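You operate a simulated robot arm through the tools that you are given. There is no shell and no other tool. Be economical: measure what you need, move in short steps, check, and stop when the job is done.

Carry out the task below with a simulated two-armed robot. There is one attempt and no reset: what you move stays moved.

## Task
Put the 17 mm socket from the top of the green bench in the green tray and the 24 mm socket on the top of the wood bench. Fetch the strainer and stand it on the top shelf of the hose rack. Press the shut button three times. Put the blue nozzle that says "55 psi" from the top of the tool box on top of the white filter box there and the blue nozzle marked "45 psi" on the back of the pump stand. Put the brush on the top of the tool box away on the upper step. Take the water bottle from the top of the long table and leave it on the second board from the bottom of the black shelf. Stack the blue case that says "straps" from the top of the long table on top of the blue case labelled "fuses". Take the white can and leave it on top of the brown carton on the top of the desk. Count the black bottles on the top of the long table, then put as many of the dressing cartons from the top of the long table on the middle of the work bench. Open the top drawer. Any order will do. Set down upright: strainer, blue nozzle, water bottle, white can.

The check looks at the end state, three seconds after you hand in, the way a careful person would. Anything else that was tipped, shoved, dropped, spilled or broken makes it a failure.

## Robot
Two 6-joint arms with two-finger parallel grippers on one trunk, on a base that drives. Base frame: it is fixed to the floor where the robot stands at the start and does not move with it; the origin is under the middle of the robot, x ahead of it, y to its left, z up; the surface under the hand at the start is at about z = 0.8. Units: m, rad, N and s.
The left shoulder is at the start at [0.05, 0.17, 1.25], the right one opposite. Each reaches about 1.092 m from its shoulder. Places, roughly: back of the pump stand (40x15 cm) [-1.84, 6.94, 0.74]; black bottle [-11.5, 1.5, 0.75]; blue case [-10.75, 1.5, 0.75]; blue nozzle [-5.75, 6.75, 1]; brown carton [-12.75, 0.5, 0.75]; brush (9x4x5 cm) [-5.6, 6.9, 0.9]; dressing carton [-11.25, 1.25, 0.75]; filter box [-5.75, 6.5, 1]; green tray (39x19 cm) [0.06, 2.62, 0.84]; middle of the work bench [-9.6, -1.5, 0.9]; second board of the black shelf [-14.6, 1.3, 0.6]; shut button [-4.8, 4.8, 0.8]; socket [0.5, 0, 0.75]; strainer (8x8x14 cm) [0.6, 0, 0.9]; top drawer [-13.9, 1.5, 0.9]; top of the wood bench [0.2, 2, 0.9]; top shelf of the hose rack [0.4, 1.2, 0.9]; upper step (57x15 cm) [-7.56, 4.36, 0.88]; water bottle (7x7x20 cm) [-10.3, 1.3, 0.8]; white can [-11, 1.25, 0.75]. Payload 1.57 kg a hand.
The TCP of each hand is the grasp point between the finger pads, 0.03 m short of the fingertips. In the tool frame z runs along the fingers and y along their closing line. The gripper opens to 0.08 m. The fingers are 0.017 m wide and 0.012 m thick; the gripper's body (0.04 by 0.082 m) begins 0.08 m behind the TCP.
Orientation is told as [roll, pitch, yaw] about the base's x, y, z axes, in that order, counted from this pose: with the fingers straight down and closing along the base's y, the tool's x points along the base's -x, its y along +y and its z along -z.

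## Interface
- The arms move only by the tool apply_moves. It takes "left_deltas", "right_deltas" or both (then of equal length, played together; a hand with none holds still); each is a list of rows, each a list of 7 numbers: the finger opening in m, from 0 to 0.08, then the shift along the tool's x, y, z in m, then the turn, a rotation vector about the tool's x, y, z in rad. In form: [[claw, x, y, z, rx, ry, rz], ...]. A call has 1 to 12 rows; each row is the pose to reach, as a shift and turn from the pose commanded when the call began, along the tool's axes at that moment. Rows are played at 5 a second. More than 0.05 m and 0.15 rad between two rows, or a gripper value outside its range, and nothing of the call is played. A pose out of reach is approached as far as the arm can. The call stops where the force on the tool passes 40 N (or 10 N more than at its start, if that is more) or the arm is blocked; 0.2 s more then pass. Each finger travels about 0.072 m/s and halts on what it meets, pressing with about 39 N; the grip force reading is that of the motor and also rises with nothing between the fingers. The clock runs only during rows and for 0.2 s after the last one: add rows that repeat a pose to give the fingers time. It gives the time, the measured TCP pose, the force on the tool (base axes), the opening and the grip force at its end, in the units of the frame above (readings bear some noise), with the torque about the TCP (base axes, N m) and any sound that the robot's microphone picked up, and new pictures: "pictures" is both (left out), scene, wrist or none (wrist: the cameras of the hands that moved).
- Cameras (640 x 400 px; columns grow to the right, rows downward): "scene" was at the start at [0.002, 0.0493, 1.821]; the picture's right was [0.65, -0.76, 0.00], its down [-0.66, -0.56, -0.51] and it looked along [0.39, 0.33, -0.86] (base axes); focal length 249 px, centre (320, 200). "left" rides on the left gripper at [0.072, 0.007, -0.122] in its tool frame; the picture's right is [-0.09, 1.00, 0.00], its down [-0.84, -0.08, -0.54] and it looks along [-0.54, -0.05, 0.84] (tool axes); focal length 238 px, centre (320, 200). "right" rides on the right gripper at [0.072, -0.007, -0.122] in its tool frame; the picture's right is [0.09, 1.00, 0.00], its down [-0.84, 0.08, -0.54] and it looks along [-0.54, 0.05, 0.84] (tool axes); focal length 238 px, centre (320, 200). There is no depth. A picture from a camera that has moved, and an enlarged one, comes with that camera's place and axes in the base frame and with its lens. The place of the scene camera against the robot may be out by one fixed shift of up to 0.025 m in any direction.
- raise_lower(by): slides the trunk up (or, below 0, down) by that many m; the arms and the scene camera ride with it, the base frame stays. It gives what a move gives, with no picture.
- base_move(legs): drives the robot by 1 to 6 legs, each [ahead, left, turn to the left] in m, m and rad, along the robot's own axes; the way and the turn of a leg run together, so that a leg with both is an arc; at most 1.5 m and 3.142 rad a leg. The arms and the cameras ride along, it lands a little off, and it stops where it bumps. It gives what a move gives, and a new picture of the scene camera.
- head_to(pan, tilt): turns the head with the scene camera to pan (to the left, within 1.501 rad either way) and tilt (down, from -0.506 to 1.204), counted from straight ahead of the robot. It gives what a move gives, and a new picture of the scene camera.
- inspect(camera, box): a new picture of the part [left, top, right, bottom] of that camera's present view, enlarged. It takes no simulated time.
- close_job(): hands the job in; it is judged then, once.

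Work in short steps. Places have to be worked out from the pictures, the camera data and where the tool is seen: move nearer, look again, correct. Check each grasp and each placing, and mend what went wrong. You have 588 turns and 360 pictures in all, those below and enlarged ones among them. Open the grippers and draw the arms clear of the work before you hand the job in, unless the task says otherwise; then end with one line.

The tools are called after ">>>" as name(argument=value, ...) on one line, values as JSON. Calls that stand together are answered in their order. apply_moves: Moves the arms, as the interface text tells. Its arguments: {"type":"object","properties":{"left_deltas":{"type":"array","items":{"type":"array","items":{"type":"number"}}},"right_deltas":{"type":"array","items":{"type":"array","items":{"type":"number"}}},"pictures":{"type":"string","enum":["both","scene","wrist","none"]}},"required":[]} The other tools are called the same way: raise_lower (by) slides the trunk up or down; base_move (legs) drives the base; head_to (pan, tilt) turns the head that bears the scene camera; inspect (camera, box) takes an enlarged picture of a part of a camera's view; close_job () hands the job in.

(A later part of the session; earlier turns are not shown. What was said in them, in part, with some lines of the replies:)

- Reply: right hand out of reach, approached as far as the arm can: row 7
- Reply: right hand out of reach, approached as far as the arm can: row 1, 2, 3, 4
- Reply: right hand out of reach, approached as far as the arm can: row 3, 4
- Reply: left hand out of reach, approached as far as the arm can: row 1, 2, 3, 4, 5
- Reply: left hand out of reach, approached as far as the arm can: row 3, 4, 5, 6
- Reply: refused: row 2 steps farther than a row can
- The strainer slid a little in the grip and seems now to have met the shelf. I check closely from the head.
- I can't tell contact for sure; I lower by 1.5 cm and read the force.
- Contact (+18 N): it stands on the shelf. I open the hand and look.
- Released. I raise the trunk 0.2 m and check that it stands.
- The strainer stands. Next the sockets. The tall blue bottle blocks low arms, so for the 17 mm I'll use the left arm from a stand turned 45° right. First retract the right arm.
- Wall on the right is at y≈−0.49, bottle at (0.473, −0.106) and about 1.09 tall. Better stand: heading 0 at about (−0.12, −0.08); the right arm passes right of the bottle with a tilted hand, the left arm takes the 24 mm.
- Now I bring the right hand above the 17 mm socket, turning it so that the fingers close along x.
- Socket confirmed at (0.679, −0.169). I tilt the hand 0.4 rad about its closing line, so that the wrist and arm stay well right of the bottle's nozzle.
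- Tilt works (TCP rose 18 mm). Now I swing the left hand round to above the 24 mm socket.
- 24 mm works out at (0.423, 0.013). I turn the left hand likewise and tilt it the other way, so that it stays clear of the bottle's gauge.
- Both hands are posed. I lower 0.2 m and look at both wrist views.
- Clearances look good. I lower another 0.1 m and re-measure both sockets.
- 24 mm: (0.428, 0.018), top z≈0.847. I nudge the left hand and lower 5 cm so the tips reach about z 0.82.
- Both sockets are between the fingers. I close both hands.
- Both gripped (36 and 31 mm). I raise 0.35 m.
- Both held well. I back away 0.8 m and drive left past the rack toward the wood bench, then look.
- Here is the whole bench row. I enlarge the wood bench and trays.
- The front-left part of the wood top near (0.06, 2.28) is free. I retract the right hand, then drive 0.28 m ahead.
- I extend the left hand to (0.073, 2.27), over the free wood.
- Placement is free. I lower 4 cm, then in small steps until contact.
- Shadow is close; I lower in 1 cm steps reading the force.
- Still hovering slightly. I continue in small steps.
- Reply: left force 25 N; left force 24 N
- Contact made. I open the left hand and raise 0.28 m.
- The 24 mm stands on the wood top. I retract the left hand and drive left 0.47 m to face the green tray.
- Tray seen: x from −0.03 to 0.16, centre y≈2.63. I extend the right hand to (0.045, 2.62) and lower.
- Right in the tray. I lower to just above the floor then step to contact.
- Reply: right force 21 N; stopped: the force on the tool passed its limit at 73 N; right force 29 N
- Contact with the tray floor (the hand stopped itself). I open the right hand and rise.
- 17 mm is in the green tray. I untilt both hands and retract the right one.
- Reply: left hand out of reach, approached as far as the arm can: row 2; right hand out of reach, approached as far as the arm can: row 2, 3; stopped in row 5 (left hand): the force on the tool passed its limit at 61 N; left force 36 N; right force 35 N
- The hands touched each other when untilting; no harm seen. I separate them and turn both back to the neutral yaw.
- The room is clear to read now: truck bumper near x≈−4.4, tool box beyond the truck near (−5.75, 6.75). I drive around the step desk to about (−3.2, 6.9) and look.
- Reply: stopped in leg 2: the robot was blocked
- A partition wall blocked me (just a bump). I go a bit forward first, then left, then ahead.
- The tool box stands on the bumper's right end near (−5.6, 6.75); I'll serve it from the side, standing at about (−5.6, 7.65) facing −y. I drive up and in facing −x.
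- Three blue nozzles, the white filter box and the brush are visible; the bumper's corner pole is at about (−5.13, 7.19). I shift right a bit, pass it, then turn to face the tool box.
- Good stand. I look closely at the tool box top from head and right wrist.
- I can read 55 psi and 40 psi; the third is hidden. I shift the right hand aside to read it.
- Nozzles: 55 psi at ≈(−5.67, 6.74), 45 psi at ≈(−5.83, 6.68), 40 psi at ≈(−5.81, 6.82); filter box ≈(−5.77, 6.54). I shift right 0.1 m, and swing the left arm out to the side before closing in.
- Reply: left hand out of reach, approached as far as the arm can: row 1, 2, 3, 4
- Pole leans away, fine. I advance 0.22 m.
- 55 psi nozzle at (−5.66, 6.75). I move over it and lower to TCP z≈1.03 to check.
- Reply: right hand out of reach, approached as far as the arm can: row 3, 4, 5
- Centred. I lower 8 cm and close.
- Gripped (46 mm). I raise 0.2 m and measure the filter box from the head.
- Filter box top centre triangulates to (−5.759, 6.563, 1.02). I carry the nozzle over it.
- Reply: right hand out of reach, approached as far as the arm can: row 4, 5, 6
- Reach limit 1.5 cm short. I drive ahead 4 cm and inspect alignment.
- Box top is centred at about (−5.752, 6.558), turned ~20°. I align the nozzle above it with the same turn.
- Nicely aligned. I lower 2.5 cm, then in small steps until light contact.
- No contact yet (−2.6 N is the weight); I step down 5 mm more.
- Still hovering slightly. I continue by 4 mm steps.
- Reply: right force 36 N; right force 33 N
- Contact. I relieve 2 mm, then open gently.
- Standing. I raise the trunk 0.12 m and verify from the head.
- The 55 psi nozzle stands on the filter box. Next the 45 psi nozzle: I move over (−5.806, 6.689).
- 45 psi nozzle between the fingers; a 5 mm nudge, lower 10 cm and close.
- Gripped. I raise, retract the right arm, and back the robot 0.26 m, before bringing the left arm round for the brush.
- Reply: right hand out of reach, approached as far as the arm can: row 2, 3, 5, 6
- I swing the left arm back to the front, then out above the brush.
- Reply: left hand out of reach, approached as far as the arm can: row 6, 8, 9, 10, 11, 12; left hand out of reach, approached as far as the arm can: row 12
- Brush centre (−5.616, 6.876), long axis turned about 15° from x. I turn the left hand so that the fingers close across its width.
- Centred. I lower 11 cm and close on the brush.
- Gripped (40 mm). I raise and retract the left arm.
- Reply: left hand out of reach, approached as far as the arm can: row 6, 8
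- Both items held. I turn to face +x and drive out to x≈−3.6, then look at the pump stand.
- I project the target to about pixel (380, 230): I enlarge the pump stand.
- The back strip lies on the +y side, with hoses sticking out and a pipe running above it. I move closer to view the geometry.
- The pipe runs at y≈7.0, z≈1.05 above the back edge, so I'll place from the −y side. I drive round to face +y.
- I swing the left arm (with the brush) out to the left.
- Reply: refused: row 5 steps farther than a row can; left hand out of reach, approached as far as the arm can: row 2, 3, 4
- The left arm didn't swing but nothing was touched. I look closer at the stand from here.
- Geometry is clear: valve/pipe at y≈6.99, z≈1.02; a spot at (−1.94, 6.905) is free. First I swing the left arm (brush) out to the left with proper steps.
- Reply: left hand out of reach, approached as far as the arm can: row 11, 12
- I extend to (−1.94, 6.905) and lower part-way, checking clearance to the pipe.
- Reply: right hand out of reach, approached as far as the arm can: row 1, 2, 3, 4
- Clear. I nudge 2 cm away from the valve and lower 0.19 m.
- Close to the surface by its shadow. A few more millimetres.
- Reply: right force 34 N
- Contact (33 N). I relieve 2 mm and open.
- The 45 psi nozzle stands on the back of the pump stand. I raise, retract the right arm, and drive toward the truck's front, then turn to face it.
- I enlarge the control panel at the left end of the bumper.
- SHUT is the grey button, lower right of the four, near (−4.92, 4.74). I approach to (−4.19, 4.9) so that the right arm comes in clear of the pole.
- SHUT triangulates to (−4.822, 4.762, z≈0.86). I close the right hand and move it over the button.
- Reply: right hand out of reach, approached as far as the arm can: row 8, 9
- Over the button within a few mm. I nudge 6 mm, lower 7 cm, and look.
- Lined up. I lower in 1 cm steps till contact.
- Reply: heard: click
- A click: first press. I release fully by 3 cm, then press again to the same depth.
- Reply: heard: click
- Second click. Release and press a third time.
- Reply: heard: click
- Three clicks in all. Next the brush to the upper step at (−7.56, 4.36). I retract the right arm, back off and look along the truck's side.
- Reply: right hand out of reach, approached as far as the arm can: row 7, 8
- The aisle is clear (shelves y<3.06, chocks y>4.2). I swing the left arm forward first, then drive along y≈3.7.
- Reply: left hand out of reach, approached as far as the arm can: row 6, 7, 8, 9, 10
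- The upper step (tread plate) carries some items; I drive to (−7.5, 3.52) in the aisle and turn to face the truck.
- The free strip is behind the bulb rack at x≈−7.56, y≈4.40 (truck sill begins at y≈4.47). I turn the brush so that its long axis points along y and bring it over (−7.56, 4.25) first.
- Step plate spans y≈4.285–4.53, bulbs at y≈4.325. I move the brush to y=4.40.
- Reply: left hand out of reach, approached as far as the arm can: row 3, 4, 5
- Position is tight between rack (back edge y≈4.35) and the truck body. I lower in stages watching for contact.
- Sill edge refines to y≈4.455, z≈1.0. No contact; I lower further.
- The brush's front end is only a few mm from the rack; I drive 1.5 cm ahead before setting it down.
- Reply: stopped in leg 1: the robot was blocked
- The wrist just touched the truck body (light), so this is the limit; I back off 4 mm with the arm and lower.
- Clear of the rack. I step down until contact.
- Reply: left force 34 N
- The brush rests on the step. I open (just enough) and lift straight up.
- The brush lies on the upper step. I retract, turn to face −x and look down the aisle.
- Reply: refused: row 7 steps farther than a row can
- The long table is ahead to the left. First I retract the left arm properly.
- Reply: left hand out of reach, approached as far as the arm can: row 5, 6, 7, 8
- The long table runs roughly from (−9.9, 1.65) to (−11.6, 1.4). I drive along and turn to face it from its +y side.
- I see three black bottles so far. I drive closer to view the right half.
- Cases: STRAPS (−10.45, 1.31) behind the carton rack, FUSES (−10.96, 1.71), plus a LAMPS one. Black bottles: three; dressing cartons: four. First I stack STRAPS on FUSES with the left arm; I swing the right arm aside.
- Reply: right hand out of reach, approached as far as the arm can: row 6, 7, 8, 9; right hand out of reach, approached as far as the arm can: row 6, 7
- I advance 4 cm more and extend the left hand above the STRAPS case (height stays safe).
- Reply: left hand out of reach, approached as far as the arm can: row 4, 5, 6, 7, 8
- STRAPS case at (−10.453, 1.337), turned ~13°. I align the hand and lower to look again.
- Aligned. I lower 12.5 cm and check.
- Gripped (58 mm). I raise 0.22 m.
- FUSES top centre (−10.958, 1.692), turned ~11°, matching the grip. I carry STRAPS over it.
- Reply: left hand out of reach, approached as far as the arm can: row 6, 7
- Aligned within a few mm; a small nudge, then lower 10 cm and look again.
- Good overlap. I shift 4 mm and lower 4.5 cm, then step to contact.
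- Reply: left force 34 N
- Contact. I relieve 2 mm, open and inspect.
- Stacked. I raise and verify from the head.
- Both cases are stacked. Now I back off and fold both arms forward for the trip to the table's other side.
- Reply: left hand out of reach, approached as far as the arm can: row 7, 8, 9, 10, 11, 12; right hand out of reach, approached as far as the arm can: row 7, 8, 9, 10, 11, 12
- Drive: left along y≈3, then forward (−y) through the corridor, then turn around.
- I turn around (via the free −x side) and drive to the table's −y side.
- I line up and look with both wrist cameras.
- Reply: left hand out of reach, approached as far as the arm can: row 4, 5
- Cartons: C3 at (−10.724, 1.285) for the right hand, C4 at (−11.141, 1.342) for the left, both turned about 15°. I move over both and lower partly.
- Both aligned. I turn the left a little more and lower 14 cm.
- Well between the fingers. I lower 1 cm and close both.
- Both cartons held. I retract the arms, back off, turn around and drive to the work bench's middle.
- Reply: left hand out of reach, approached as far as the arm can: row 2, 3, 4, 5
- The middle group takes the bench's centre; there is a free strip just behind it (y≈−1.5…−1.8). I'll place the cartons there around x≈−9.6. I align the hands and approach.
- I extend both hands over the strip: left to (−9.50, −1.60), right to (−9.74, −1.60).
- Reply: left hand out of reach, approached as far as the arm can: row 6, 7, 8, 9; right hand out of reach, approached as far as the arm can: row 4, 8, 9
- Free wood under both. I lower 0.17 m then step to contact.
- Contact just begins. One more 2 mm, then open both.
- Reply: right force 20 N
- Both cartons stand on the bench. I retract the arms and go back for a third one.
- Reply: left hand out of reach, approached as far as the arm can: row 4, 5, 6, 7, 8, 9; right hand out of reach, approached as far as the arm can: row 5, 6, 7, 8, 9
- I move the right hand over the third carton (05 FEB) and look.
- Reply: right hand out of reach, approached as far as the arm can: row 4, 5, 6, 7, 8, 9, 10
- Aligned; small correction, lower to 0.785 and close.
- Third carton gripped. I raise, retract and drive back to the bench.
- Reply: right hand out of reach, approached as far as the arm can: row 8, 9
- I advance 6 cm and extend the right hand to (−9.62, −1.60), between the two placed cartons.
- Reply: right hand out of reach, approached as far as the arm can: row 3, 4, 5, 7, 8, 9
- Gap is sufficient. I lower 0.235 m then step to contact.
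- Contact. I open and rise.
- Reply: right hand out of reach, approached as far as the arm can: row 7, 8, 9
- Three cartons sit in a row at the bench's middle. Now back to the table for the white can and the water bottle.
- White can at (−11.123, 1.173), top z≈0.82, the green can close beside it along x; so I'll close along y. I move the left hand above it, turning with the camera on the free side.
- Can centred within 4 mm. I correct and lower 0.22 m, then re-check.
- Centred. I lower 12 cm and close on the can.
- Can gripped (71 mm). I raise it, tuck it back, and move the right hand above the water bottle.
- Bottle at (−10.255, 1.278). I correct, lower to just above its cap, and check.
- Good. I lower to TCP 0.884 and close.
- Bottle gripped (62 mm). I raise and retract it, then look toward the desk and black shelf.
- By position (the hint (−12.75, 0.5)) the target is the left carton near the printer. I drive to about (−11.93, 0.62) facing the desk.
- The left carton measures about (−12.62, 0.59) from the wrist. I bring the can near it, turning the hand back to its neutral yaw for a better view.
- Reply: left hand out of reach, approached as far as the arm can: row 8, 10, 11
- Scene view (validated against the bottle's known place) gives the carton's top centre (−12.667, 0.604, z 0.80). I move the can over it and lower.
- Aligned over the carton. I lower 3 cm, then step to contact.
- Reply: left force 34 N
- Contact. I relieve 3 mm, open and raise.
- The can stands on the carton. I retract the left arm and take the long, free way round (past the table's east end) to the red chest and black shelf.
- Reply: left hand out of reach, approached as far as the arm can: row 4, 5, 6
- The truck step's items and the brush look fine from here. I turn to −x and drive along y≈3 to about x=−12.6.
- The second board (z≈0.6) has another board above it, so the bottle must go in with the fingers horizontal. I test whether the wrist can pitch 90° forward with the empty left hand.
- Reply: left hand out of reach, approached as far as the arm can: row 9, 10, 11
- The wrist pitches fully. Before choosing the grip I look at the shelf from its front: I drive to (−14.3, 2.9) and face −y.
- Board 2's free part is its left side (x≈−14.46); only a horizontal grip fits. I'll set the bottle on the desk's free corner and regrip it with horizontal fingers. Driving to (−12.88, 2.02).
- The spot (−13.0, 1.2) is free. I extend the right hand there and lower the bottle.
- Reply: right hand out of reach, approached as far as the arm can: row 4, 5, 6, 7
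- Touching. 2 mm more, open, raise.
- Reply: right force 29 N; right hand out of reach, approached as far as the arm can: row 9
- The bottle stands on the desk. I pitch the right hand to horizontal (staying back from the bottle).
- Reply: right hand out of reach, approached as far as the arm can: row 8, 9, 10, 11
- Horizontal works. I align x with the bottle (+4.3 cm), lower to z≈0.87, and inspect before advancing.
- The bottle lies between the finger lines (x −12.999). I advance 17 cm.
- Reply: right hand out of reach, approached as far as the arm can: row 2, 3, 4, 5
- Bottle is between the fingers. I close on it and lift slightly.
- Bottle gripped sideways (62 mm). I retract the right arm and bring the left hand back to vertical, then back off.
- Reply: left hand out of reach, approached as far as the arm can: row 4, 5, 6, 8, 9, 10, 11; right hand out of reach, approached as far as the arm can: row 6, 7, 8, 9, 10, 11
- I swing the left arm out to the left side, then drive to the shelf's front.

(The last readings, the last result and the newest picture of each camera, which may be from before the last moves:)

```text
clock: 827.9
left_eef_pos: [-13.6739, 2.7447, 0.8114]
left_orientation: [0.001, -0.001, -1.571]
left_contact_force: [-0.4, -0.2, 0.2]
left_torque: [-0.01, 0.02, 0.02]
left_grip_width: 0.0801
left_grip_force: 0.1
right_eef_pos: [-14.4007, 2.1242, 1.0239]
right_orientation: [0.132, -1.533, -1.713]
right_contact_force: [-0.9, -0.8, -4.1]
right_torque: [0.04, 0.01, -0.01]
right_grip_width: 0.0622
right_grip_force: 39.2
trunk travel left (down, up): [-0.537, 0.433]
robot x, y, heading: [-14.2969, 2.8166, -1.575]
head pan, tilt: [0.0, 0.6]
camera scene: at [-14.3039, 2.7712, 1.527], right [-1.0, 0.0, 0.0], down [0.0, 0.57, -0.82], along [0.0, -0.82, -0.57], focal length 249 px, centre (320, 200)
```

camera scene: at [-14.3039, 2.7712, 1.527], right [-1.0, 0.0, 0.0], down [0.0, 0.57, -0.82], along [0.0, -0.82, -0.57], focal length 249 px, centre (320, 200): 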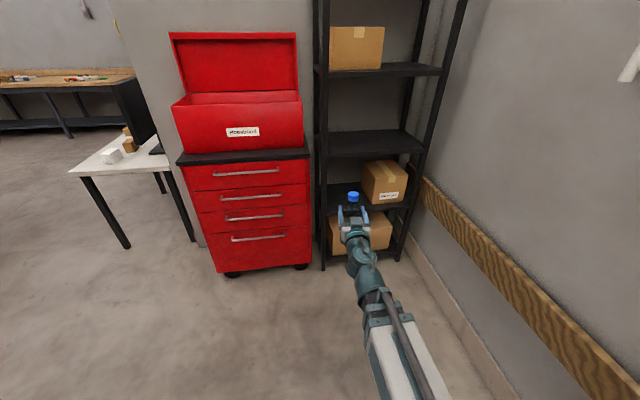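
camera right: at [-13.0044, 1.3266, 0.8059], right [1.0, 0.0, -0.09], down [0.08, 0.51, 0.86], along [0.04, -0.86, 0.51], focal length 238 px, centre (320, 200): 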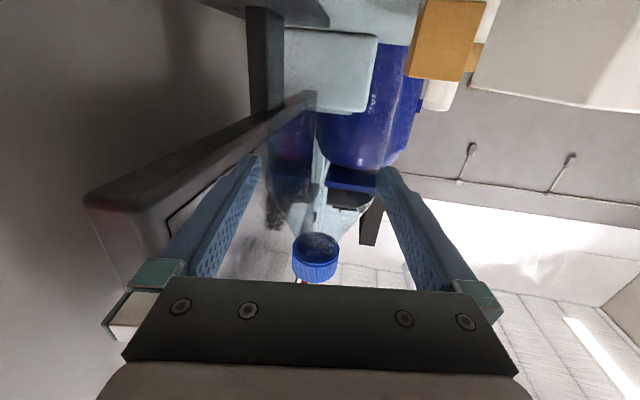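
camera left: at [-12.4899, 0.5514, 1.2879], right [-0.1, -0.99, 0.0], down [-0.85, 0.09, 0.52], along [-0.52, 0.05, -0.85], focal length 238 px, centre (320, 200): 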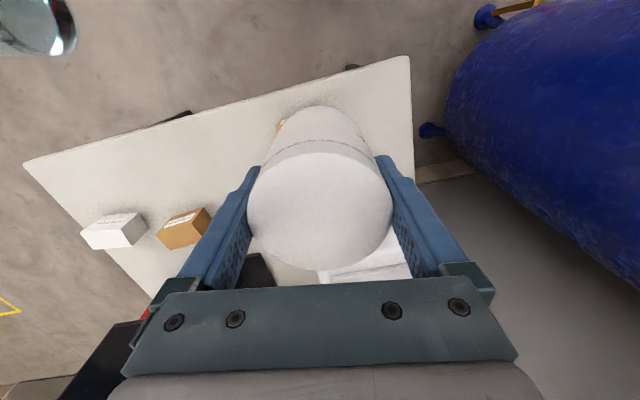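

I lower 0.3 m here (in front of the shelf) to see the boards' true heights by parallax.

>>> raise_lower(by=-0.3)

>>> inspect(camera="scene", box=[300, 80, 460, 240])

```text
clock: 830.9
left_eef_pos: [-13.6743, 2.746, 0.5121]
left_orientation: [-0.002, -0.001, -1.57]
left_contact_force: [-0.1, 0.0, -0.6]
left_torque: [0.02, -0.01, 0.0]
left_grip_width: 0.0797
left_grip_force: 0.0
right_eef_pos: [-14.4001, 2.1237, 0.7229]
right_orientation: [0.131, -1.531, -1.714]
right_contact_force: [-0.3, 0.2, -5.8]
right_torque: [0.04, 0.0, 0.0]
right_grip_width: 0.0621
right_grip_force: 39.2
trunk travel left (down, up): [-0.237, 0.733]
robot x, y, heading: [-14.2957, 2.8126, -1.574]
head pan, tilt: [0.0, 0.6]
```

```text
2.50 times, centred on (380, 160) of scene
camera zoom: at [-14.3039, 2.7713, 1.2272], right [-1.0, 0.0, 0.0], down [0.0, 0.57, -0.82], along [0.0, -0.82, -0.57], focal length 622 px, centre (170, 300)
```

zoom: 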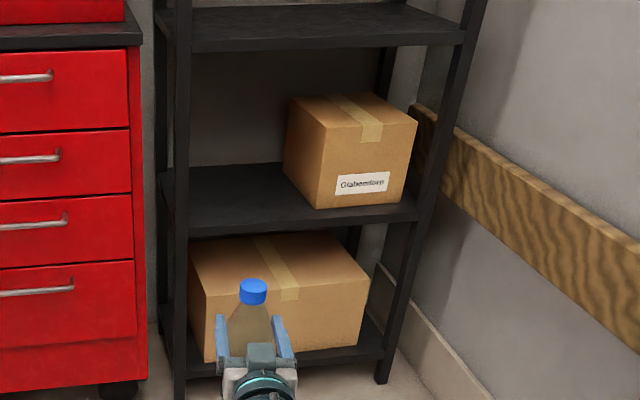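

Board 2's top is at z≈0.55 (board 3's underside ≈0.93), front edge y≈1.465; free x from −14.36 to −14.62. I align x to −14.47, drive 0.45 m ahead.

>>> apply_moves(right_deltas=[[0.03, 0, -0.035, 0, 0, 0, 0], [0.03, 0, -0.07, 0, 0, 0, 0], [0.03, 0, -0.07, 0, 0, 0, 0]], pictures="none")

>>> base_move(legs=[[0.45, 0, 0.003]])

>>> inspect(camera="scene", box=[280, 60, 440, 240])

```text
clock: 831.7
left_eef_pos: [-13.6745, 2.7461, 0.5119]
left_orientation: [-0.001, -0.001, -1.572]
left_contact_force: [0.7, 0.7, -0.1]
left_torque: [-0.03, 0.04, 0.03]
left_grip_width: 0.08
left_grip_force: 0.0
right_eef_pos: [-14.4715, 2.125, 0.7221]
right_orientation: [0.083, -1.532, -1.664]
right_contact_force: [-0.1, 0.3, -6.1]
right_torque: [0.02, -0.04, 0.01]
right_grip_width: 0.0622
right_grip_force: 39.1
right hand out of reach, approached as far as the arm can: row 2
trunk travel left (down, up): [-0.237, 0.733]
robot x, y, heading: [-14.2993, 2.8125, -1.576]
head pan, tilt: [0.0, 0.6]
```

```text
clock: 834.4
left_eef_pos: [-13.6764, 2.3057, 0.511]
left_orientation: [0.0, -0.003, -1.57]
left_contact_force: [-0.6, 0.7, -0.4]
left_torque: [-0.03, 0.03, -0.05]
left_grip_width: 0.0798
left_grip_force: 0.2
right_eef_pos: [-14.4732, 1.6841, 0.722]
right_orientation: [0.13, -1.532, -1.712]
right_contact_force: [0.0, -0.4, -5.5]
right_torque: [0.04, 0.03, 0.0]
right_grip_width: 0.0622
right_grip_force: 39.0
trunk travel left (down, up): [-0.237, 0.733]
robot x, y, heading: [-14.2959, 2.374, -1.578]
head pan, tilt: [0.0, 0.6]
camera scene: at [-14.3057, 2.3311, 1.2271], right [-1.0, 0.0, 0.0], down [0.0, 0.57, -0.82], along [0.0, -0.82, -0.57], focal length 249 px, centre (320, 200)
```

scene: 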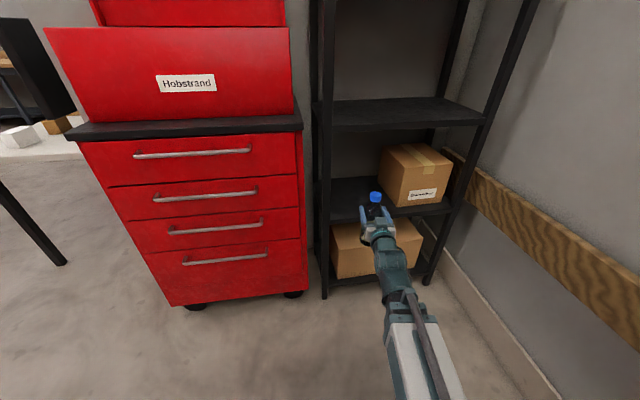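

```text
2.22 times, centred on (360, 150) of scene
camera zoom: at [-14.3057, 2.3311, 1.2271], right [-1.0, 0.0, 0.0], down [0.0, 0.57, -0.82], along [0.0, -0.82, -0.57], focal length 553 px, centre (231, 311)
```

zoom: 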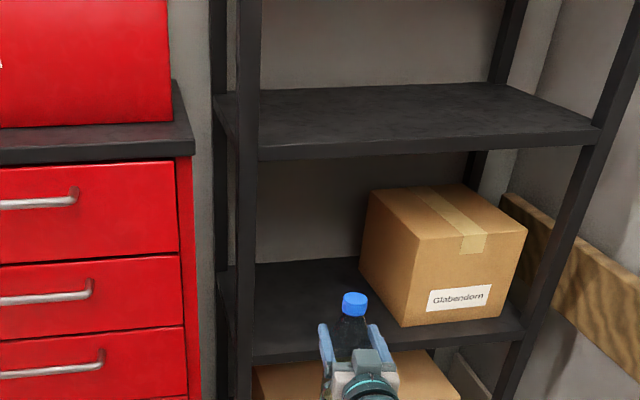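

I raise 6 cm for a safe entry height, then extend in.

>>> raise_lower(by=0.06)

>>> apply_moves(right_deltas=[[0.03, 0, 0, 0.04, 0, 0, 0], [0.03, 0, 0, 0.08, 0, 0, 0], [0.03, 0, 0, 0.12, 0, 0, 0], [0.03, 0, 0, 0.16, 0, 0, 0], [0.03, 0, 0, 0.2, 0, 0, 0], [0.03, 0, 0, 0.24, 0, 0, 0], [0.03, 0, 0, 0.28, 0, 0, 0], [0.03, 0, 0, 0.3, 0, 0, 0]], pictures="scene")

```text
clock: 835.4
left_eef_pos: [-13.6753, 2.3044, 0.5698]
left_orientation: [-0.001, -0.001, -1.57]
left_contact_force: [-0.6, 0.0, -0.1]
left_torque: [0.02, -0.02, -0.02]
left_grip_width: 0.0799
left_grip_force: 0.1
right_eef_pos: [-14.4729, 1.6843, 0.7819]
right_orientation: [0.128, -1.532, -1.71]
right_contact_force: [0.3, 0.2, -4.7]
right_torque: [0.04, -0.03, -0.03]
right_grip_width: 0.0619
right_grip_force: 39.4
trunk travel left (down, up): [-0.297, 0.673]
robot x, y, heading: [-14.2955, 2.3735, -1.573]
head pan, tilt: [0.0, 0.6]
```

```text
clock: 837.2
left_eef_pos: [-13.6762, 2.3046, 0.57]
left_orientation: [0.0, -0.002, -1.572]
left_contact_force: [0.5, 0.8, -0.4]
left_torque: [-0.03, -0.01, 0.01]
left_grip_width: 0.08
left_grip_force: 0.1
right_eef_pos: [-14.4764, 1.3852, 0.7815]
right_orientation: [0.121, -1.529, -1.701]
right_contact_force: [0.6, 0.9, -5.8]
right_torque: [0.01, 0.0, -0.01]
right_grip_width: 0.062
right_grip_force: 39.3
right hand out of reach, approached as far as the arm can: row 3, 4, 5, 6, 7, 8
trunk travel left (down, up): [-0.297, 0.673]
robot x, y, heading: [-14.2941, 2.3721, -1.57]
head pan, tilt: [0.0, 0.6]
camera scene: at [-14.3058, 2.3309, 1.2871], right [-1.0, 0.0, 0.0], down [0.0, 0.57, -0.82], along [0.0, -0.82, -0.57], focal length 249 px, centre (320, 200)
```

scene: 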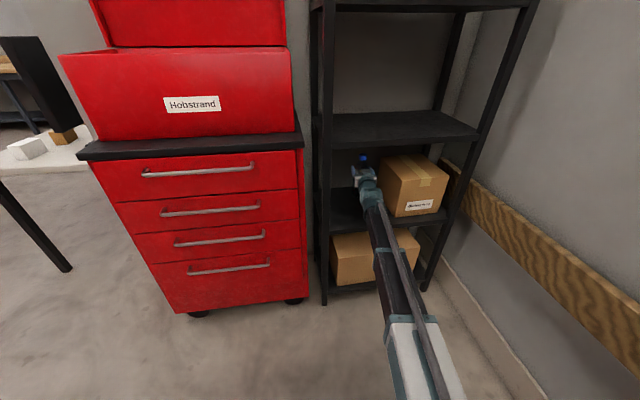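

The bottle is over board 2. I lower until contact.

>>> raise_lower(by=-0.045)

>>> raise_lower(by=-0.008)

>>> inspect(camera="scene", box=[310, 130, 450, 250])

```text
clock: 838.0
left_eef_pos: [-13.6751, 2.3049, 0.5263]
left_orientation: [-0.001, -0.001, -1.57]
left_contact_force: [-0.2, 0.1, 1.2]
left_torque: [0.02, 0.04, 0.0]
left_grip_width: 0.0799
left_grip_force: 0.0
right_eef_pos: [-14.4765, 1.3864, 0.7374]
right_orientation: [0.124, -1.527, -1.703]
right_contact_force: [-0.4, 0.5, -6.2]
right_torque: [0.03, 0.02, 0.0]
right_grip_width: 0.0619
right_grip_force: 39.0
trunk travel left (down, up): [-0.252, 0.718]
robot x, y, heading: [-14.2962, 2.3769, -1.578]
head pan, tilt: [0.0, 0.6]
```

```text
clock: 838.6
left_eef_pos: [-13.6748, 2.3046, 0.5187]
left_orientation: [0.001, -0.002, -1.569]
left_contact_force: [0.0, 0.0, -0.9]
left_torque: [0.0, 0.01, -0.01]
left_grip_width: 0.0799
left_grip_force: 0.0
right_eef_pos: [-14.4768, 1.3872, 0.7292]
right_orientation: [0.122, -1.529, -1.703]
right_contact_force: [0.0, -0.1, -5.1]
right_torque: [0.06, 0.0, -0.02]
right_grip_width: 0.0623
right_grip_force: 38.9
trunk travel left (down, up): [-0.244, 0.726]
robot x, y, heading: [-14.2952, 2.3727, -1.576]
head pan, tilt: [0.0, 0.6]
```

```text
3.33 times, centred on (380, 190) of scene
camera zoom: at [-14.3057, 2.3309, 1.2341], right [-1.0, 0.0, 0.0], down [0.0, 0.57, -0.82], along [0.0, -0.82, -0.57], focal length 829 px, centre (120, 233)
```

zoom: 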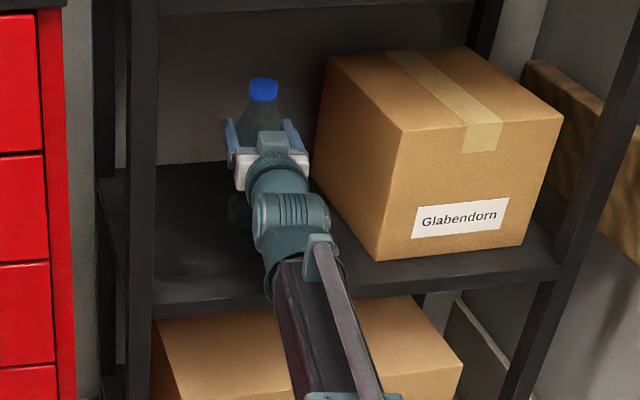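

>>> raise_lower(by=-0.01)

>>> raise_lower(by=-0.007)

```text
clock: 839.2
left_eef_pos: [-13.6758, 2.3048, 0.5076]
left_orientation: [0.003, -0.002, -1.57]
left_contact_force: [-0.5, 0.8, 0.5]
left_torque: [-0.01, 0.03, 0.0]
left_grip_width: 0.0798
left_grip_force: 0.0
right_eef_pos: [-14.4769, 1.3864, 0.7194]
right_orientation: [0.12, -1.528, -1.704]
right_contact_force: [-1.1, -0.3, -4.6]
right_torque: [0.0, 0.01, 0.05]
right_grip_width: 0.0621
right_grip_force: 38.8
trunk travel left (down, up): [-0.234, 0.736]
robot x, y, heading: [-14.2992, 2.3726, -1.574]
head pan, tilt: [0.0, 0.6]
```

```text
clock: 839.8
left_eef_pos: [-13.6748, 2.305, 0.5006]
left_orientation: [0.001, -0.003, -1.57]
left_contact_force: [-0.4, 0.0, 0.8]
left_torque: [0.01, -0.01, -0.01]
left_grip_width: 0.0801
left_grip_force: 0.1
right_eef_pos: [-14.477, 1.3874, 0.7118]
right_orientation: [0.121, -1.529, -1.7]
right_contact_force: [-0.2, 0.1, -4.5]
right_torque: [0.03, 0.01, 0.0]
right_grip_width: 0.0622
right_grip_force: 38.8
trunk travel left (down, up): [-0.227, 0.743]
robot x, y, heading: [-14.2999, 2.3765, -1.577]
head pan, tilt: [0.0, 0.6]
```

>>> raise_lower(by=-0.008)

>>> raise_lower(by=-0.007)

>>> raise_lower(by=-0.006)

```text
clock: 840.3
left_eef_pos: [-13.6754, 2.3052, 0.4931]
left_orientation: [0.001, -0.001, -1.571]
left_contact_force: [-0.7, -0.7, 0.1]
left_torque: [0.01, -0.01, 0.0]
left_grip_width: 0.0799
left_grip_force: 0.1
right_eef_pos: [-14.4761, 1.3869, 0.7033]
right_orientation: [0.121, -1.527, -1.701]
right_contact_force: [-0.3, -0.3, -5.2]
right_torque: [0.0, -0.04, -0.01]
right_grip_width: 0.0618
right_grip_force: 39.0
trunk travel left (down, up): [-0.219, 0.751]
robot x, y, heading: [-14.2962, 2.377, -1.574]
head pan, tilt: [0.0, 0.6]
```

```text
clock: 840.9
left_eef_pos: [-13.6758, 2.3047, 0.4854]
left_orientation: [0.0, -0.001, -1.571]
left_contact_force: [1.1, 0.1, 0.1]
left_torque: [-0.01, 0.01, 0.0]
left_grip_width: 0.0802
left_grip_force: 0.1
right_eef_pos: [-14.4771, 1.3868, 0.6969]
right_orientation: [0.123, -1.529, -1.705]
right_contact_force: [-0.2, 0.7, -4.7]
right_torque: [0.03, 0.01, -0.03]
right_grip_width: 0.062
right_grip_force: 38.4
trunk travel left (down, up): [-0.212, 0.758]
robot x, y, heading: [-14.2968, 2.3724, -1.57]
head pan, tilt: [0.0, 0.6]
```

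```text
clock: 841.4
left_eef_pos: [-13.6752, 2.305, 0.4794]
left_orientation: [0.0, -0.001, -1.571]
left_contact_force: [0.2, -0.2, 0.3]
left_torque: [-0.01, -0.02, 0.0]
left_grip_width: 0.0802
left_grip_force: 0.1
right_eef_pos: [-14.4763, 1.3857, 0.6906]
right_orientation: [0.123, -1.529, -1.703]
right_contact_force: [-0.6, 0.0, -5.1]
right_torque: [0.05, -0.02, -0.03]
right_grip_width: 0.0622
right_grip_force: 39.4
trunk travel left (down, up): [-0.206, 0.764]
robot x, y, heading: [-14.292, 2.3743, -1.574]
head pan, tilt: [0.0, 0.6]
```

>>> raise_lower(by=-0.006)

>>> raise_lower(by=-0.005)

>>> inspect(camera="scene", box=[310, 110, 450, 230])

```text
clock: 842.0
left_eef_pos: [-13.6761, 2.3059, 0.4735]
left_orientation: [-0.001, -0.002, -1.571]
left_contact_force: [-0.8, -0.6, -0.5]
left_torque: [-0.02, 0.02, 0.01]
left_grip_width: 0.0797
left_grip_force: 0.2
right_eef_pos: [-14.4769, 1.3861, 0.6845]
right_orientation: [0.12, -1.528, -1.703]
right_contact_force: [0.5, -0.1, -5.2]
right_torque: [0.04, -0.01, 0.0]
right_grip_width: 0.062
right_grip_force: 39.3
trunk travel left (down, up): [-0.2, 0.77]
robot x, y, heading: [-14.2947, 2.375, -1.575]
head pan, tilt: [0.0, 0.6]
```

```text
clock: 842.5
left_eef_pos: [-13.6755, 2.3057, 0.4695]
left_orientation: [0.001, -0.004, -1.57]
left_contact_force: [0.5, -0.3, -0.3]
left_torque: [-0.01, 0.03, -0.03]
left_grip_width: 0.08
left_grip_force: 0.1
right_eef_pos: [-14.4752, 1.3871, 0.6837]
right_orientation: [0.097, -1.536, -1.679]
right_contact_force: [0.2, -2.3, 18.6]
right_torque: [-0.11, 0.42, 0.01]
right_grip_width: 0.0618
right_grip_force: 38.7
trunk travel left (down, up): [-0.195, 0.775]
robot x, y, heading: [-14.2931, 2.3729, -1.574]
head pan, tilt: [0.0, 0.6]
```

```text
3.33 times, centred on (380, 170) of scene
camera zoom: at [-14.3053, 2.333, 1.1856], right [-1.0, 0.0, 0.0], down [0.0, 0.56, -0.83], along [0.0, -0.83, -0.56], focal length 829 px, centre (120, 300)
```

zoom: 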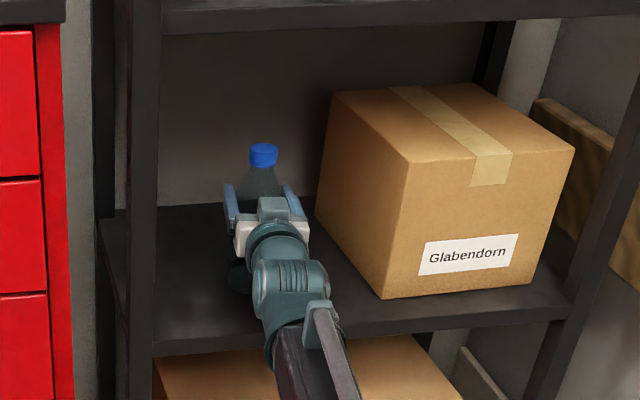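

Contact via the bottle (small torque). I open and back the hand straight out.

>>> raise_lower(by=0.001)

>>> apply_moves(right_deltas=[[0.065, 0, 0, 0, 0, 0, 0], [0.072, 0, 0, 0, 0, 0, 0], [0.08, 0, 0, 0, 0, 0, 0], [0.08, 0, 0, 0, 0, 0, 0]], pictures="none")

>>> apply_moves(right_deltas=[[0.08, 0, 0, -0.02, 0, 0, 0], [0.08, 0, 0, -0.05, 0, 0, 0], [0.08, 0, 0, -0.09, 0, 0, 0], [0.08, 0, 0, -0.13, 0, 0, 0], [0.08, 0, 0, -0.17, 0, 0, 0], [0.08, 0, 0, -0.21, 0, 0, 0], [0.08, 0, 0, -0.25, 0, 0, 0], [0.08, 0, 0, -0.29, 0, 0, 0]], pictures="none")

>>> inspect(camera="scene", box=[310, 110, 450, 230])

```text
clock: 843.0
left_eef_pos: [-13.6755, 2.3057, 0.4704]
left_orientation: [0.0, -0.001, -1.571]
left_contact_force: [0.1, 0.1, 0.6]
left_torque: [0.06, 0.01, -0.01]
left_grip_width: 0.0803
left_grip_force: 0.0
right_eef_pos: [-14.4753, 1.3889, 0.6826]
right_orientation: [0.116, -1.532, -1.699]
right_contact_force: [1.3, -7.2, 17.0]
right_torque: [-0.69, 0.42, 0.11]
right_grip_width: 0.062
right_grip_force: 38.6
trunk travel left (down, up): [-0.196, 0.774]
robot x, y, heading: [-14.2958, 2.3721, -1.574]
head pan, tilt: [0.0, 0.6]
```

```text
clock: 844.0
left_eef_pos: [-13.6753, 2.3055, 0.4701]
left_orientation: [0.001, -0.002, -1.57]
left_contact_force: [0.2, -0.1, 0.3]
left_torque: [0.0, -0.02, 0.02]
left_grip_width: 0.08
left_grip_force: 0.0
right_eef_pos: [-14.4761, 1.3876, 0.6816]
right_orientation: [0.119, -1.529, -1.704]
right_contact_force: [0.2, 0.1, 0.7]
right_torque: [-0.01, -0.03, 0.01]
right_grip_width: 0.0799
right_grip_force: 0.1
trunk travel left (down, up): [-0.196, 0.774]
robot x, y, heading: [-14.3, 2.3749, -1.573]
head pan, tilt: [0.0, 0.6]
```

```text
clock: 845.8
left_eef_pos: [-13.6754, 2.3051, 0.4705]
left_orientation: [-0.001, -0.001, -1.571]
left_contact_force: [-0.5, -0.1, -0.1]
left_torque: [0.01, 0.01, 0.01]
left_grip_width: 0.0803
left_grip_force: 0.0
right_eef_pos: [-14.4754, 1.6773, 0.6814]
right_orientation: [0.128, -1.532, -1.711]
right_contact_force: [0.0, 1.3, -0.1]
right_torque: [-0.02, 0.0, -0.06]
right_grip_width: 0.0802
right_grip_force: 0.0
right hand out of reach, approached as far as the arm can: row 4, 5, 6, 7, 8
trunk travel left (down, up): [-0.196, 0.774]
robot x, y, heading: [-14.2946, 2.3718, -1.575]
head pan, tilt: [0.0, 0.6]
```

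```text
3.33 times, centred on (380, 170) of scene
camera zoom: at [-14.3056, 2.3312, 1.1861], right [-1.0, 0.0, 0.0], down [0.0, 0.57, -0.82], along [0.0, -0.82, -0.57], focal length 829 px, centre (120, 300)
```

zoom: 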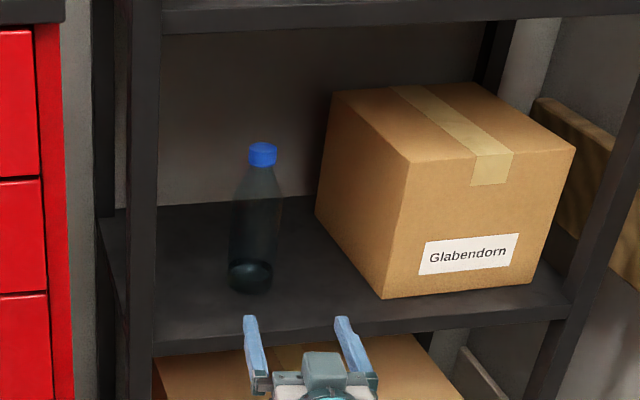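

The water bottle stands on the second board. Now the drawer: its top handle is a bar at about (−13.93, 1.65, z 0.92). I back off, raise, and shift in front of it.

>>> base_move(legs=[[-0.25, 0, 0.003]])

>>> raise_lower(by=0.24)

>>> apply_moves(right_deltas=[[0.06, 0, 0, 0, 0, 0, 0.143], [0.05, 0, 0, 0, 0, 0, 0.286], [0.045, 0, 0, 0, 0, 0, 0.428], [0.045, 0, 0, 0, 0, 0, 0.571], [0.045, 0, 0, 0, 0, 0, 0.714], [0.045, 0, 0, 0, 0, 0, 0.857], [0.045, 0, 0, 0, 0, 0, 1.0], [0.045, 0, 0, 0, 0, 0, 1.142], [0.045, 0, 0, 0, 0, 0, 1.285], [0.045, 0, 0, 0, 0, 0, 1.428], [0.045, 0, 0, 0, 0, 0, 1.571]], pictures="none")

>>> base_move(legs=[[0, 0.535, 0]])

>>> inspect(camera="right", box=[0, 0, 640, 400])

```text
clock: 847.7
left_eef_pos: [-13.6749, 2.5603, 0.4711]
left_orientation: [-0.001, -0.003, -1.567]
left_contact_force: [0.9, 0.4, 0.2]
left_torque: [0.02, 0.02, 0.01]
left_grip_width: 0.0802
left_grip_force: 0.0
right_eef_pos: [-14.4714, 1.9281, 0.6815]
right_orientation: [0.129, -1.532, -1.705]
right_contact_force: [-0.5, -0.9, 0.4]
right_torque: [-0.02, -0.01, -0.01]
right_grip_width: 0.08
right_grip_force: 0.0
trunk travel left (down, up): [-0.196, 0.774]
robot x, y, heading: [-14.2967, 2.6222, -1.571]
head pan, tilt: [0.0, 0.6]
camera scene: at [-14.305, 2.5835, 1.1861], right [-1.0, 0.0, 0.0], down [0.0, 0.56, -0.83], along [0.0, -0.83, -0.56], focal length 249 px, centre (320, 200)
```

scene: 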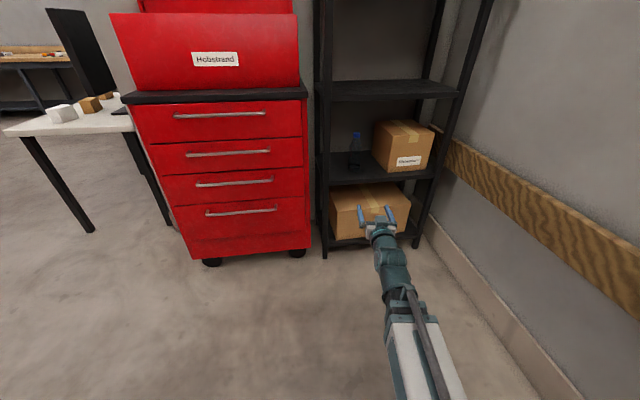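

```text
clock: 850.2
left_eef_pos: [-13.6753, 2.5609, 0.7104]
left_orientation: [0.002, -0.001, -1.564]
left_contact_force: [1.3, -0.1, -0.4]
left_torque: [0.0, 0.01, 0.02]
left_grip_width: 0.0801
left_grip_force: 0.0
right_eef_pos: [-14.4703, 1.9276, 0.9224]
right_orientation: [0.131, -1.533, -1.706]
right_contact_force: [-0.7, 0.4, 0.2]
right_torque: [0.02, -0.02, 0.03]
right_grip_width: 0.0801
right_grip_force: 0.0
trunk travel left (down, up): [-0.436, 0.534]
robot x, y, heading: [-14.2995, 2.6261, -1.571]
head pan, tilt: [0.0, 0.6]
```

```text
clock: 852.6
left_eef_pos: [-13.6755, 2.5603, 0.711]
left_orientation: [0.0, -0.001, -1.565]
left_contact_force: [-0.3, -0.2, 0.2]
left_torque: [-0.02, 0.01, 0.02]
left_grip_width: 0.0801
left_grip_force: 0.1
right_eef_pos: [-14.4692, 1.9271, 0.9225]
right_orientation: [1.532, 0.007, 3.136]
right_contact_force: [0.5, -0.3, 0.0]
right_torque: [-0.02, 0.02, 0.0]
right_grip_width: 0.0451
right_grip_force: 0.0
trunk travel left (down, up): [-0.436, 0.534]
robot x, y, heading: [-14.2911, 2.6301, -1.568]
head pan, tilt: [0.0, 0.6]
```

```text
clock: 855.7
left_eef_pos: [-13.1305, 2.5597, 0.7102]
left_orientation: [-0.001, -0.003, -1.568]
left_contact_force: [1.4, 0.1, 0.6]
left_torque: [-0.01, -0.01, -0.03]
left_grip_width: 0.0798
left_grip_force: 0.0
right_eef_pos: [-13.9275, 1.9274, 0.921]
right_orientation: [1.533, 0.006, 3.134]
right_contact_force: [-0.9, -0.7, 0.4]
right_torque: [0.0, 0.04, -0.01]
right_grip_width: 0.0452
right_grip_force: 0.1
trunk travel left (down, up): [-0.436, 0.534]
robot x, y, heading: [-13.7506, 2.6277, -1.576]
head pan, tilt: [0.0, 0.6]
camera scene: at [-13.7607, 2.5837, 1.4261], right [-1.0, 0.0, 0.0], down [0.0, 0.56, -0.83], along [0.0, -0.83, -0.56], focal length 249 px, centre (320, 200)
```

scene: 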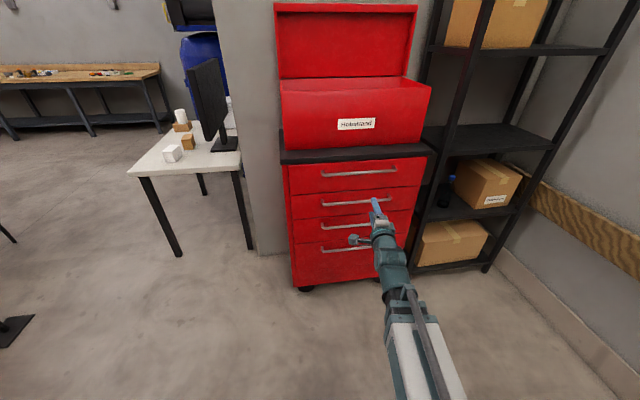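

```text
1.00 times, centred on (320, 200) of right (not enlarged: the box is as wide or as high as the picture)
camera zoom: at [-13.8544, 2.05, 0.9207], right [0.09, -0.04, 1.0], down [-0.83, 0.54, 0.09], along [-0.55, -0.84, 0.01], focal length 238 px, centre (320, 200)
```

zoom: 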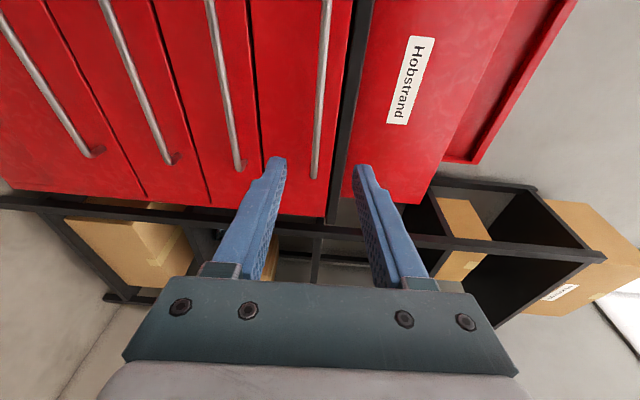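

The top bar lies at z≈0.914, between the finger lines. I lower 7 mm and advance to y≈1.70, then look.

>>> raise_lower(by=-0.007)

>>> apply_moves(right_deltas=[[0.045, 0, 0, 0.045, 0, 0, 0], [0.045, 0, 0, 0.09, 0, 0, 0], [0.045, 0, 0, 0.135, 0, 0, 0], [0.045, 0, 0, 0.18, 0, 0, 0], [0.045, 0, 0, 0.22, 0, 0, 0]], pictures="wrist")

```text
clock: 856.3
left_eef_pos: [-13.1304, 2.5598, 0.7037]
left_orientation: [0.001, -0.002, -1.566]
left_contact_force: [-0.4, 0.5, -0.2]
left_torque: [0.01, -0.01, 0.01]
left_grip_width: 0.0802
left_grip_force: 0.0
right_eef_pos: [-13.9271, 1.9283, 0.9155]
right_orientation: [1.532, 0.007, 3.134]
right_contact_force: [0.4, 0.1, -0.8]
right_torque: [0.04, 0.02, 0.0]
right_grip_width: 0.0451
right_grip_force: 0.0
trunk travel left (down, up): [-0.429, 0.541]
robot x, y, heading: [-13.7533, 2.6254, -1.572]
head pan, tilt: [0.0, 0.6]
```

```text
clock: 857.5
left_eef_pos: [-13.1299, 2.5597, 0.7037]
left_orientation: [0.0, 0.0, -1.569]
left_contact_force: [1.0, 0.7, 0.4]
left_torque: [0.0, -0.02, 0.03]
left_grip_width: 0.0798
left_grip_force: 0.0
right_eef_pos: [-13.9286, 1.708, 0.9151]
right_orientation: [1.532, 0.005, 3.134]
right_contact_force: [-0.1, -0.1, 0.7]
right_torque: [-0.01, 0.01, 0.01]
right_grip_width: 0.045
right_grip_force: 0.2
right hand out of reach, approached as far as the arm can: row 2, 3, 4, 5
trunk travel left (down, up): [-0.429, 0.541]
robot x, y, heading: [-13.7534, 2.6269, -1.563]
head pan, tilt: [0.0, 0.6]
camera right: at [-13.8564, 1.8303, 0.9135], right [0.09, -0.04, 1.0], down [-0.83, 0.54, 0.09], along [-0.55, -0.84, 0.01], focal length 238 px, centre (320, 200)
```

right: 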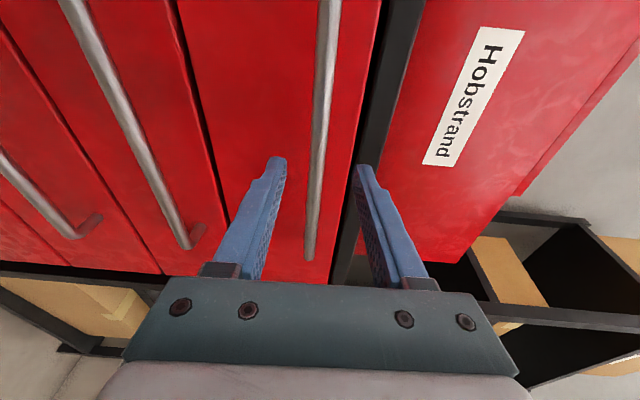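

Bar at y≈1.64, z≈0.912. I advance 5.5 cm more and close.

>>> apply_moves(right_deltas=[[0.045, 0, 0, 0.03, 0, 0, 0], [0.045, 0, 0, 0.055, 0, 0, 0], [0.045, 0, 0, 0.055, 0, 0, 0], [0.03, 0, 0, 0.055, 0, 0, 0], [0.015, 0, 0, 0.055, 0, 0, 0], [0.0, 0, 0, 0.055, 0, 0, 0], [0.0, 0, 0, 0.055, 0, 0, 0]], pictures="wrist")

```text
clock: 859.1
left_eef_pos: [-13.13, 2.5587, 0.7019]
left_orientation: [0.003, 0.001, -1.568]
left_contact_force: [-0.1, -0.5, 0.5]
left_torque: [0.02, -0.01, 0.01]
left_grip_width: 0.0801
left_grip_force: 0.1
right_eef_pos: [-13.929, 1.6541, 0.9102]
right_orientation: [1.52, 0.005, 3.137]
right_contact_force: [0.7, 15.2, -30.5]
right_torque: [0.32, 0.38, -0.22]
right_grip_width: 0.0137
right_grip_force: 30.3
right hand out of reach, approached as far as the arm can: row 2
trunk travel left (down, up): [-0.429, 0.541]
robot x, y, heading: [-13.7545, 2.6285, -1.572]
head pan, tilt: [0.0, 0.6]
camera right: at [-13.8571, 1.7757, 0.9109], right [0.09, -0.05, 0.99], down [-0.83, 0.54, 0.1], along [-0.54, -0.84, 0.01], focal length 238 px, centre (320, 200)
```

right: 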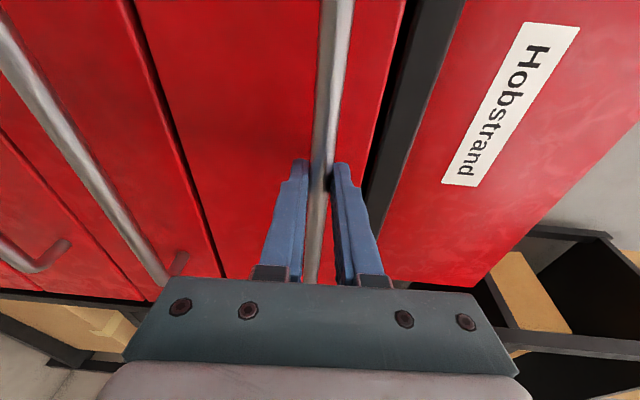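

The bar is gripped (14 mm). I relieve the vertical strain and pull by driving back 0.1 m.

>>> raise_lower(by=-0.004)

>>> base_move(legs=[[-0.1, 0, 0]])

```text
clock: 859.6
left_eef_pos: [-13.1303, 2.56, 0.699]
left_orientation: [-0.001, -0.003, -1.567]
left_contact_force: [0.3, 0.1, 0.2]
left_torque: [0.03, -0.02, 0.0]
left_grip_width: 0.0801
left_grip_force: 0.0
right_eef_pos: [-13.9295, 1.6533, 0.911]
right_orientation: [1.53, 0.005, 3.135]
right_contact_force: [2.3, 10.6, -10.0]
right_torque: [0.06, 0.42, 0.01]
right_grip_width: 0.0139
right_grip_force: 29.9
trunk travel left (down, up): [-0.425, 0.545]
robot x, y, heading: [-13.75, 2.6207, -1.57]
head pan, tilt: [0.0, 0.6]
```

```text
clock: 860.7
left_eef_pos: [-13.1303, 2.6588, 0.7011]
left_orientation: [0.002, 0.0, -1.568]
left_contact_force: [0.0, 0.0, -0.5]
left_torque: [0.03, 0.01, -0.02]
left_grip_width: 0.0802
left_grip_force: 0.0
right_eef_pos: [-13.9348, 1.7525, 0.9096]
right_orientation: [1.532, 0.006, 3.134]
right_contact_force: [-27.4, -5.3, 4.1]
right_torque: [-0.13, 0.54, -0.28]
right_grip_width: 0.0143
right_grip_force: 30.3
trunk travel left (down, up): [-0.425, 0.545]
robot x, y, heading: [-13.7539, 2.7224, -1.571]
head pan, tilt: [0.0, 0.6]
camera scene: at [-13.763, 2.6825, 1.4153], right [-1.0, 0.0, 0.0], down [0.0, 0.56, -0.83], along [0.0, -0.83, -0.56], focal length 249 px, centre (320, 200)
```

scene: 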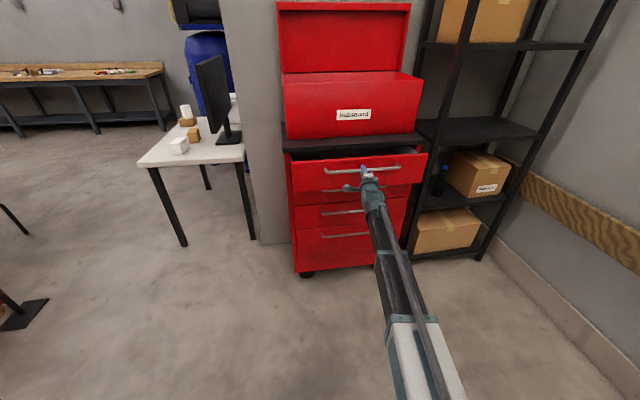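

The drawer is opening; a side force shows its track leans slightly to −x. I pull 0.13 m more with a small shift to the right.

>>> base_move(legs=[[-0.13, -0.022, 0]])

```text
clock: 862.0
left_eef_pos: [-13.1513, 2.7873, 0.6989]
left_orientation: [0.002, -0.002, -1.567]
left_contact_force: [0.0, -0.3, -0.2]
left_torque: [-0.01, 0.0, 0.0]
left_grip_width: 0.0799
left_grip_force: 0.0
right_eef_pos: [-13.9514, 1.8798, 0.911]
right_orientation: [1.53, 0.005, 3.135]
right_contact_force: [5.4, -1.7, -2.6]
right_torque: [0.0, 0.35, 0.45]
right_grip_width: 0.014
right_grip_force: 29.7
trunk travel left (down, up): [-0.425, 0.545]
robot x, y, heading: [-13.7747, 2.8551, -1.572]
head pan, tilt: [0.0, 0.6]
camera scene: at [-13.7822, 2.8105, 1.4152], right [-1.0, 0.0, 0.0], down [0.0, 0.57, -0.82], along [0.0, -0.82, -0.57], focal length 249 px, centre (320, 200)
```

scene: 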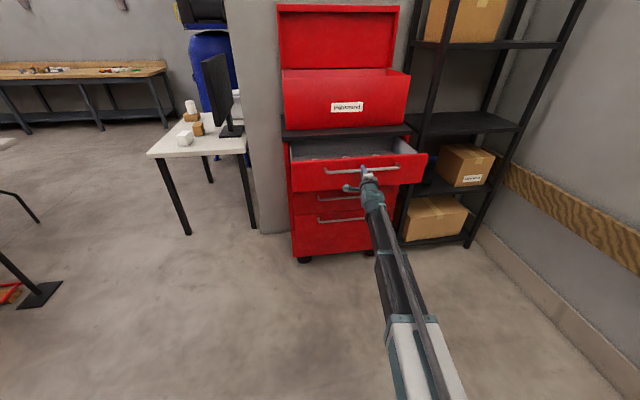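

Open by 0.23 m. I pull 8 cm more to be clearly open.

>>> base_move(legs=[[-0.08, -0.007, 0]])

```text
clock: 863.1
left_eef_pos: [-13.1595, 2.8661, 0.6997]
left_orientation: [0.002, -0.002, -1.567]
left_contact_force: [0.2, 0.3, 0.1]
left_torque: [-0.02, 0.02, 0.01]
left_grip_width: 0.0801
left_grip_force: 0.2
right_eef_pos: [-13.96, 1.9594, 0.9103]
right_orientation: [1.535, 0.004, 3.134]
right_contact_force: [-1.3, -27.9, 16.7]
right_torque: [-0.51, 0.52, 0.06]
right_grip_width: 0.0138
right_grip_force: 30.5
trunk travel left (down, up): [-0.425, 0.545]
robot x, y, heading: [-13.7792, 2.9314, -1.571]
head pan, tilt: [0.0, 0.6]
camera scene: at [-13.7896, 2.8895, 1.4153], right [-1.0, 0.0, 0.0], down [0.0, 0.57, -0.82], along [0.0, -0.82, -0.57], focal length 249 px, centre (320, 200)
```

scene: 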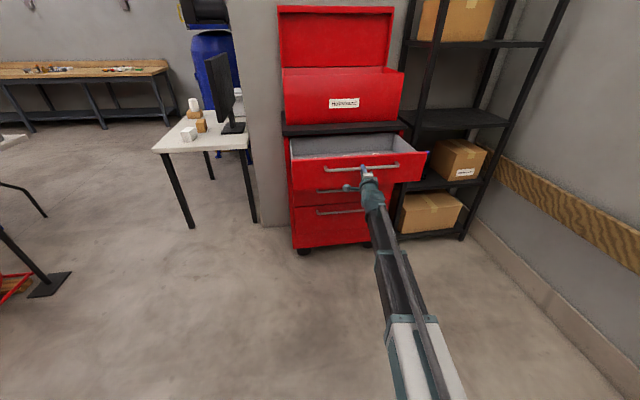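

Drawer fully open (0.31 m). I open the fingers and back straight away.

>>> apply_moves(right_deltas=[[0.02, 0, 0, 0, 0, 0, 0], [0.035, 0, 0, 0, 0, 0, 0], [0.045, 0, 0, 0, 0, 0, 0], [0.045, 0, 0, 0, 0, 0, 0]], pictures="none")

>>> base_move(legs=[[-0.3, 0, 0]])

>>> inspect(camera="scene", box=[250, 60, 450, 260])

```text
clock: 864.1
left_eef_pos: [-13.1596, 2.8658, 0.6997]
left_orientation: [0.0, -0.002, -1.565]
left_contact_force: [-0.6, -0.1, -0.3]
left_torque: [-0.01, -0.01, 0.03]
left_grip_width: 0.0799
left_grip_force: 0.0
right_eef_pos: [-13.96, 1.9595, 0.9108]
right_orientation: [1.534, 0.003, 3.132]
right_contact_force: [-0.4, 0.0, 0.1]
right_torque: [0.0, -0.02, 0.0]
right_grip_width: 0.0449
right_grip_force: 0.1
trunk travel left (down, up): [-0.425, 0.545]
robot x, y, heading: [-13.7808, 2.9302, -1.57]
head pan, tilt: [0.0, 0.6]
```

```text
clock: 866.1
left_eef_pos: [-13.1617, 3.1595, 0.6985]
left_orientation: [0.001, -0.002, -1.575]
left_contact_force: [-0.1, -0.6, 0.3]
left_torque: [0.0, 0.0, -0.05]
left_grip_width: 0.08
left_grip_force: 0.1
right_eef_pos: [-13.9704, 2.258, 0.9101]
right_orientation: [1.535, 0.005, 3.126]
right_contact_force: [-1.2, -1.1, -0.2]
right_torque: [-0.03, 0.0, 0.02]
right_grip_width: 0.0449
right_grip_force: 0.1
trunk travel left (down, up): [-0.425, 0.545]
robot x, y, heading: [-13.7823, 3.2299, -1.583]
head pan, tilt: [0.0, 0.6]
camera scene: at [-13.7928, 3.1876, 1.4151], right [-1.0, 0.01, 0.0], down [0.0, 0.57, -0.82], along [-0.01, -0.82, -0.57], focal length 249 px, centre (320, 200)
```

scene: 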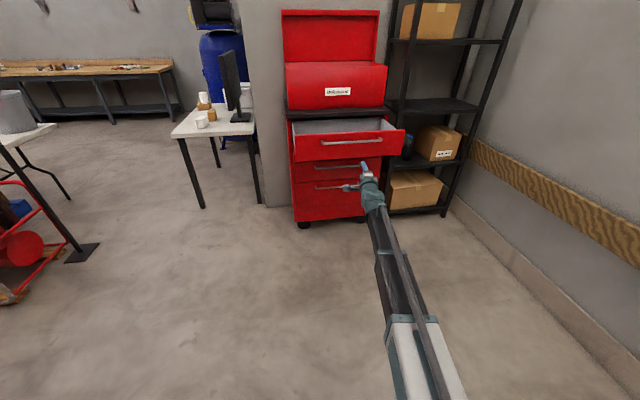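

```text
2.00 times, centred on (350, 160) of scene
camera zoom: at [-13.7928, 3.1876, 1.4151], right [-1.0, 0.01, 0.0], down [0.0, 0.57, -0.82], along [-0.01, -0.82, -0.57], focal length 498 px, centre (260, 280)
```

zoom: 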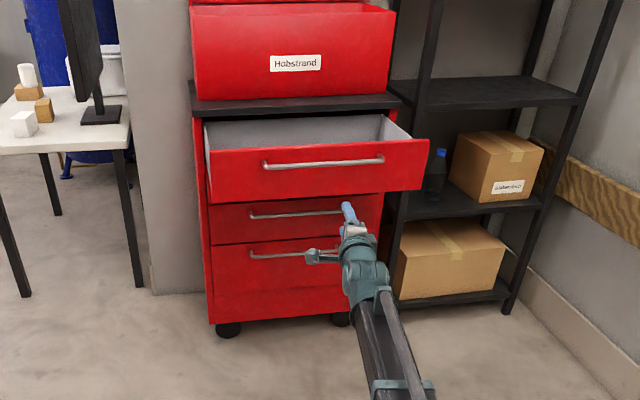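

The drawer is open, the bottle stands on the second board, and the can is on its carton. Both hands are empty and clear, so I hand in.

>>> close_job()

```text
The job is handed in.
```

I finished every item on the list and handed the job in. One choice was a guess: two brown boxes stood on the desk, and I put the white can on the larger one labelled "PACKING" because it matched the position you gave.
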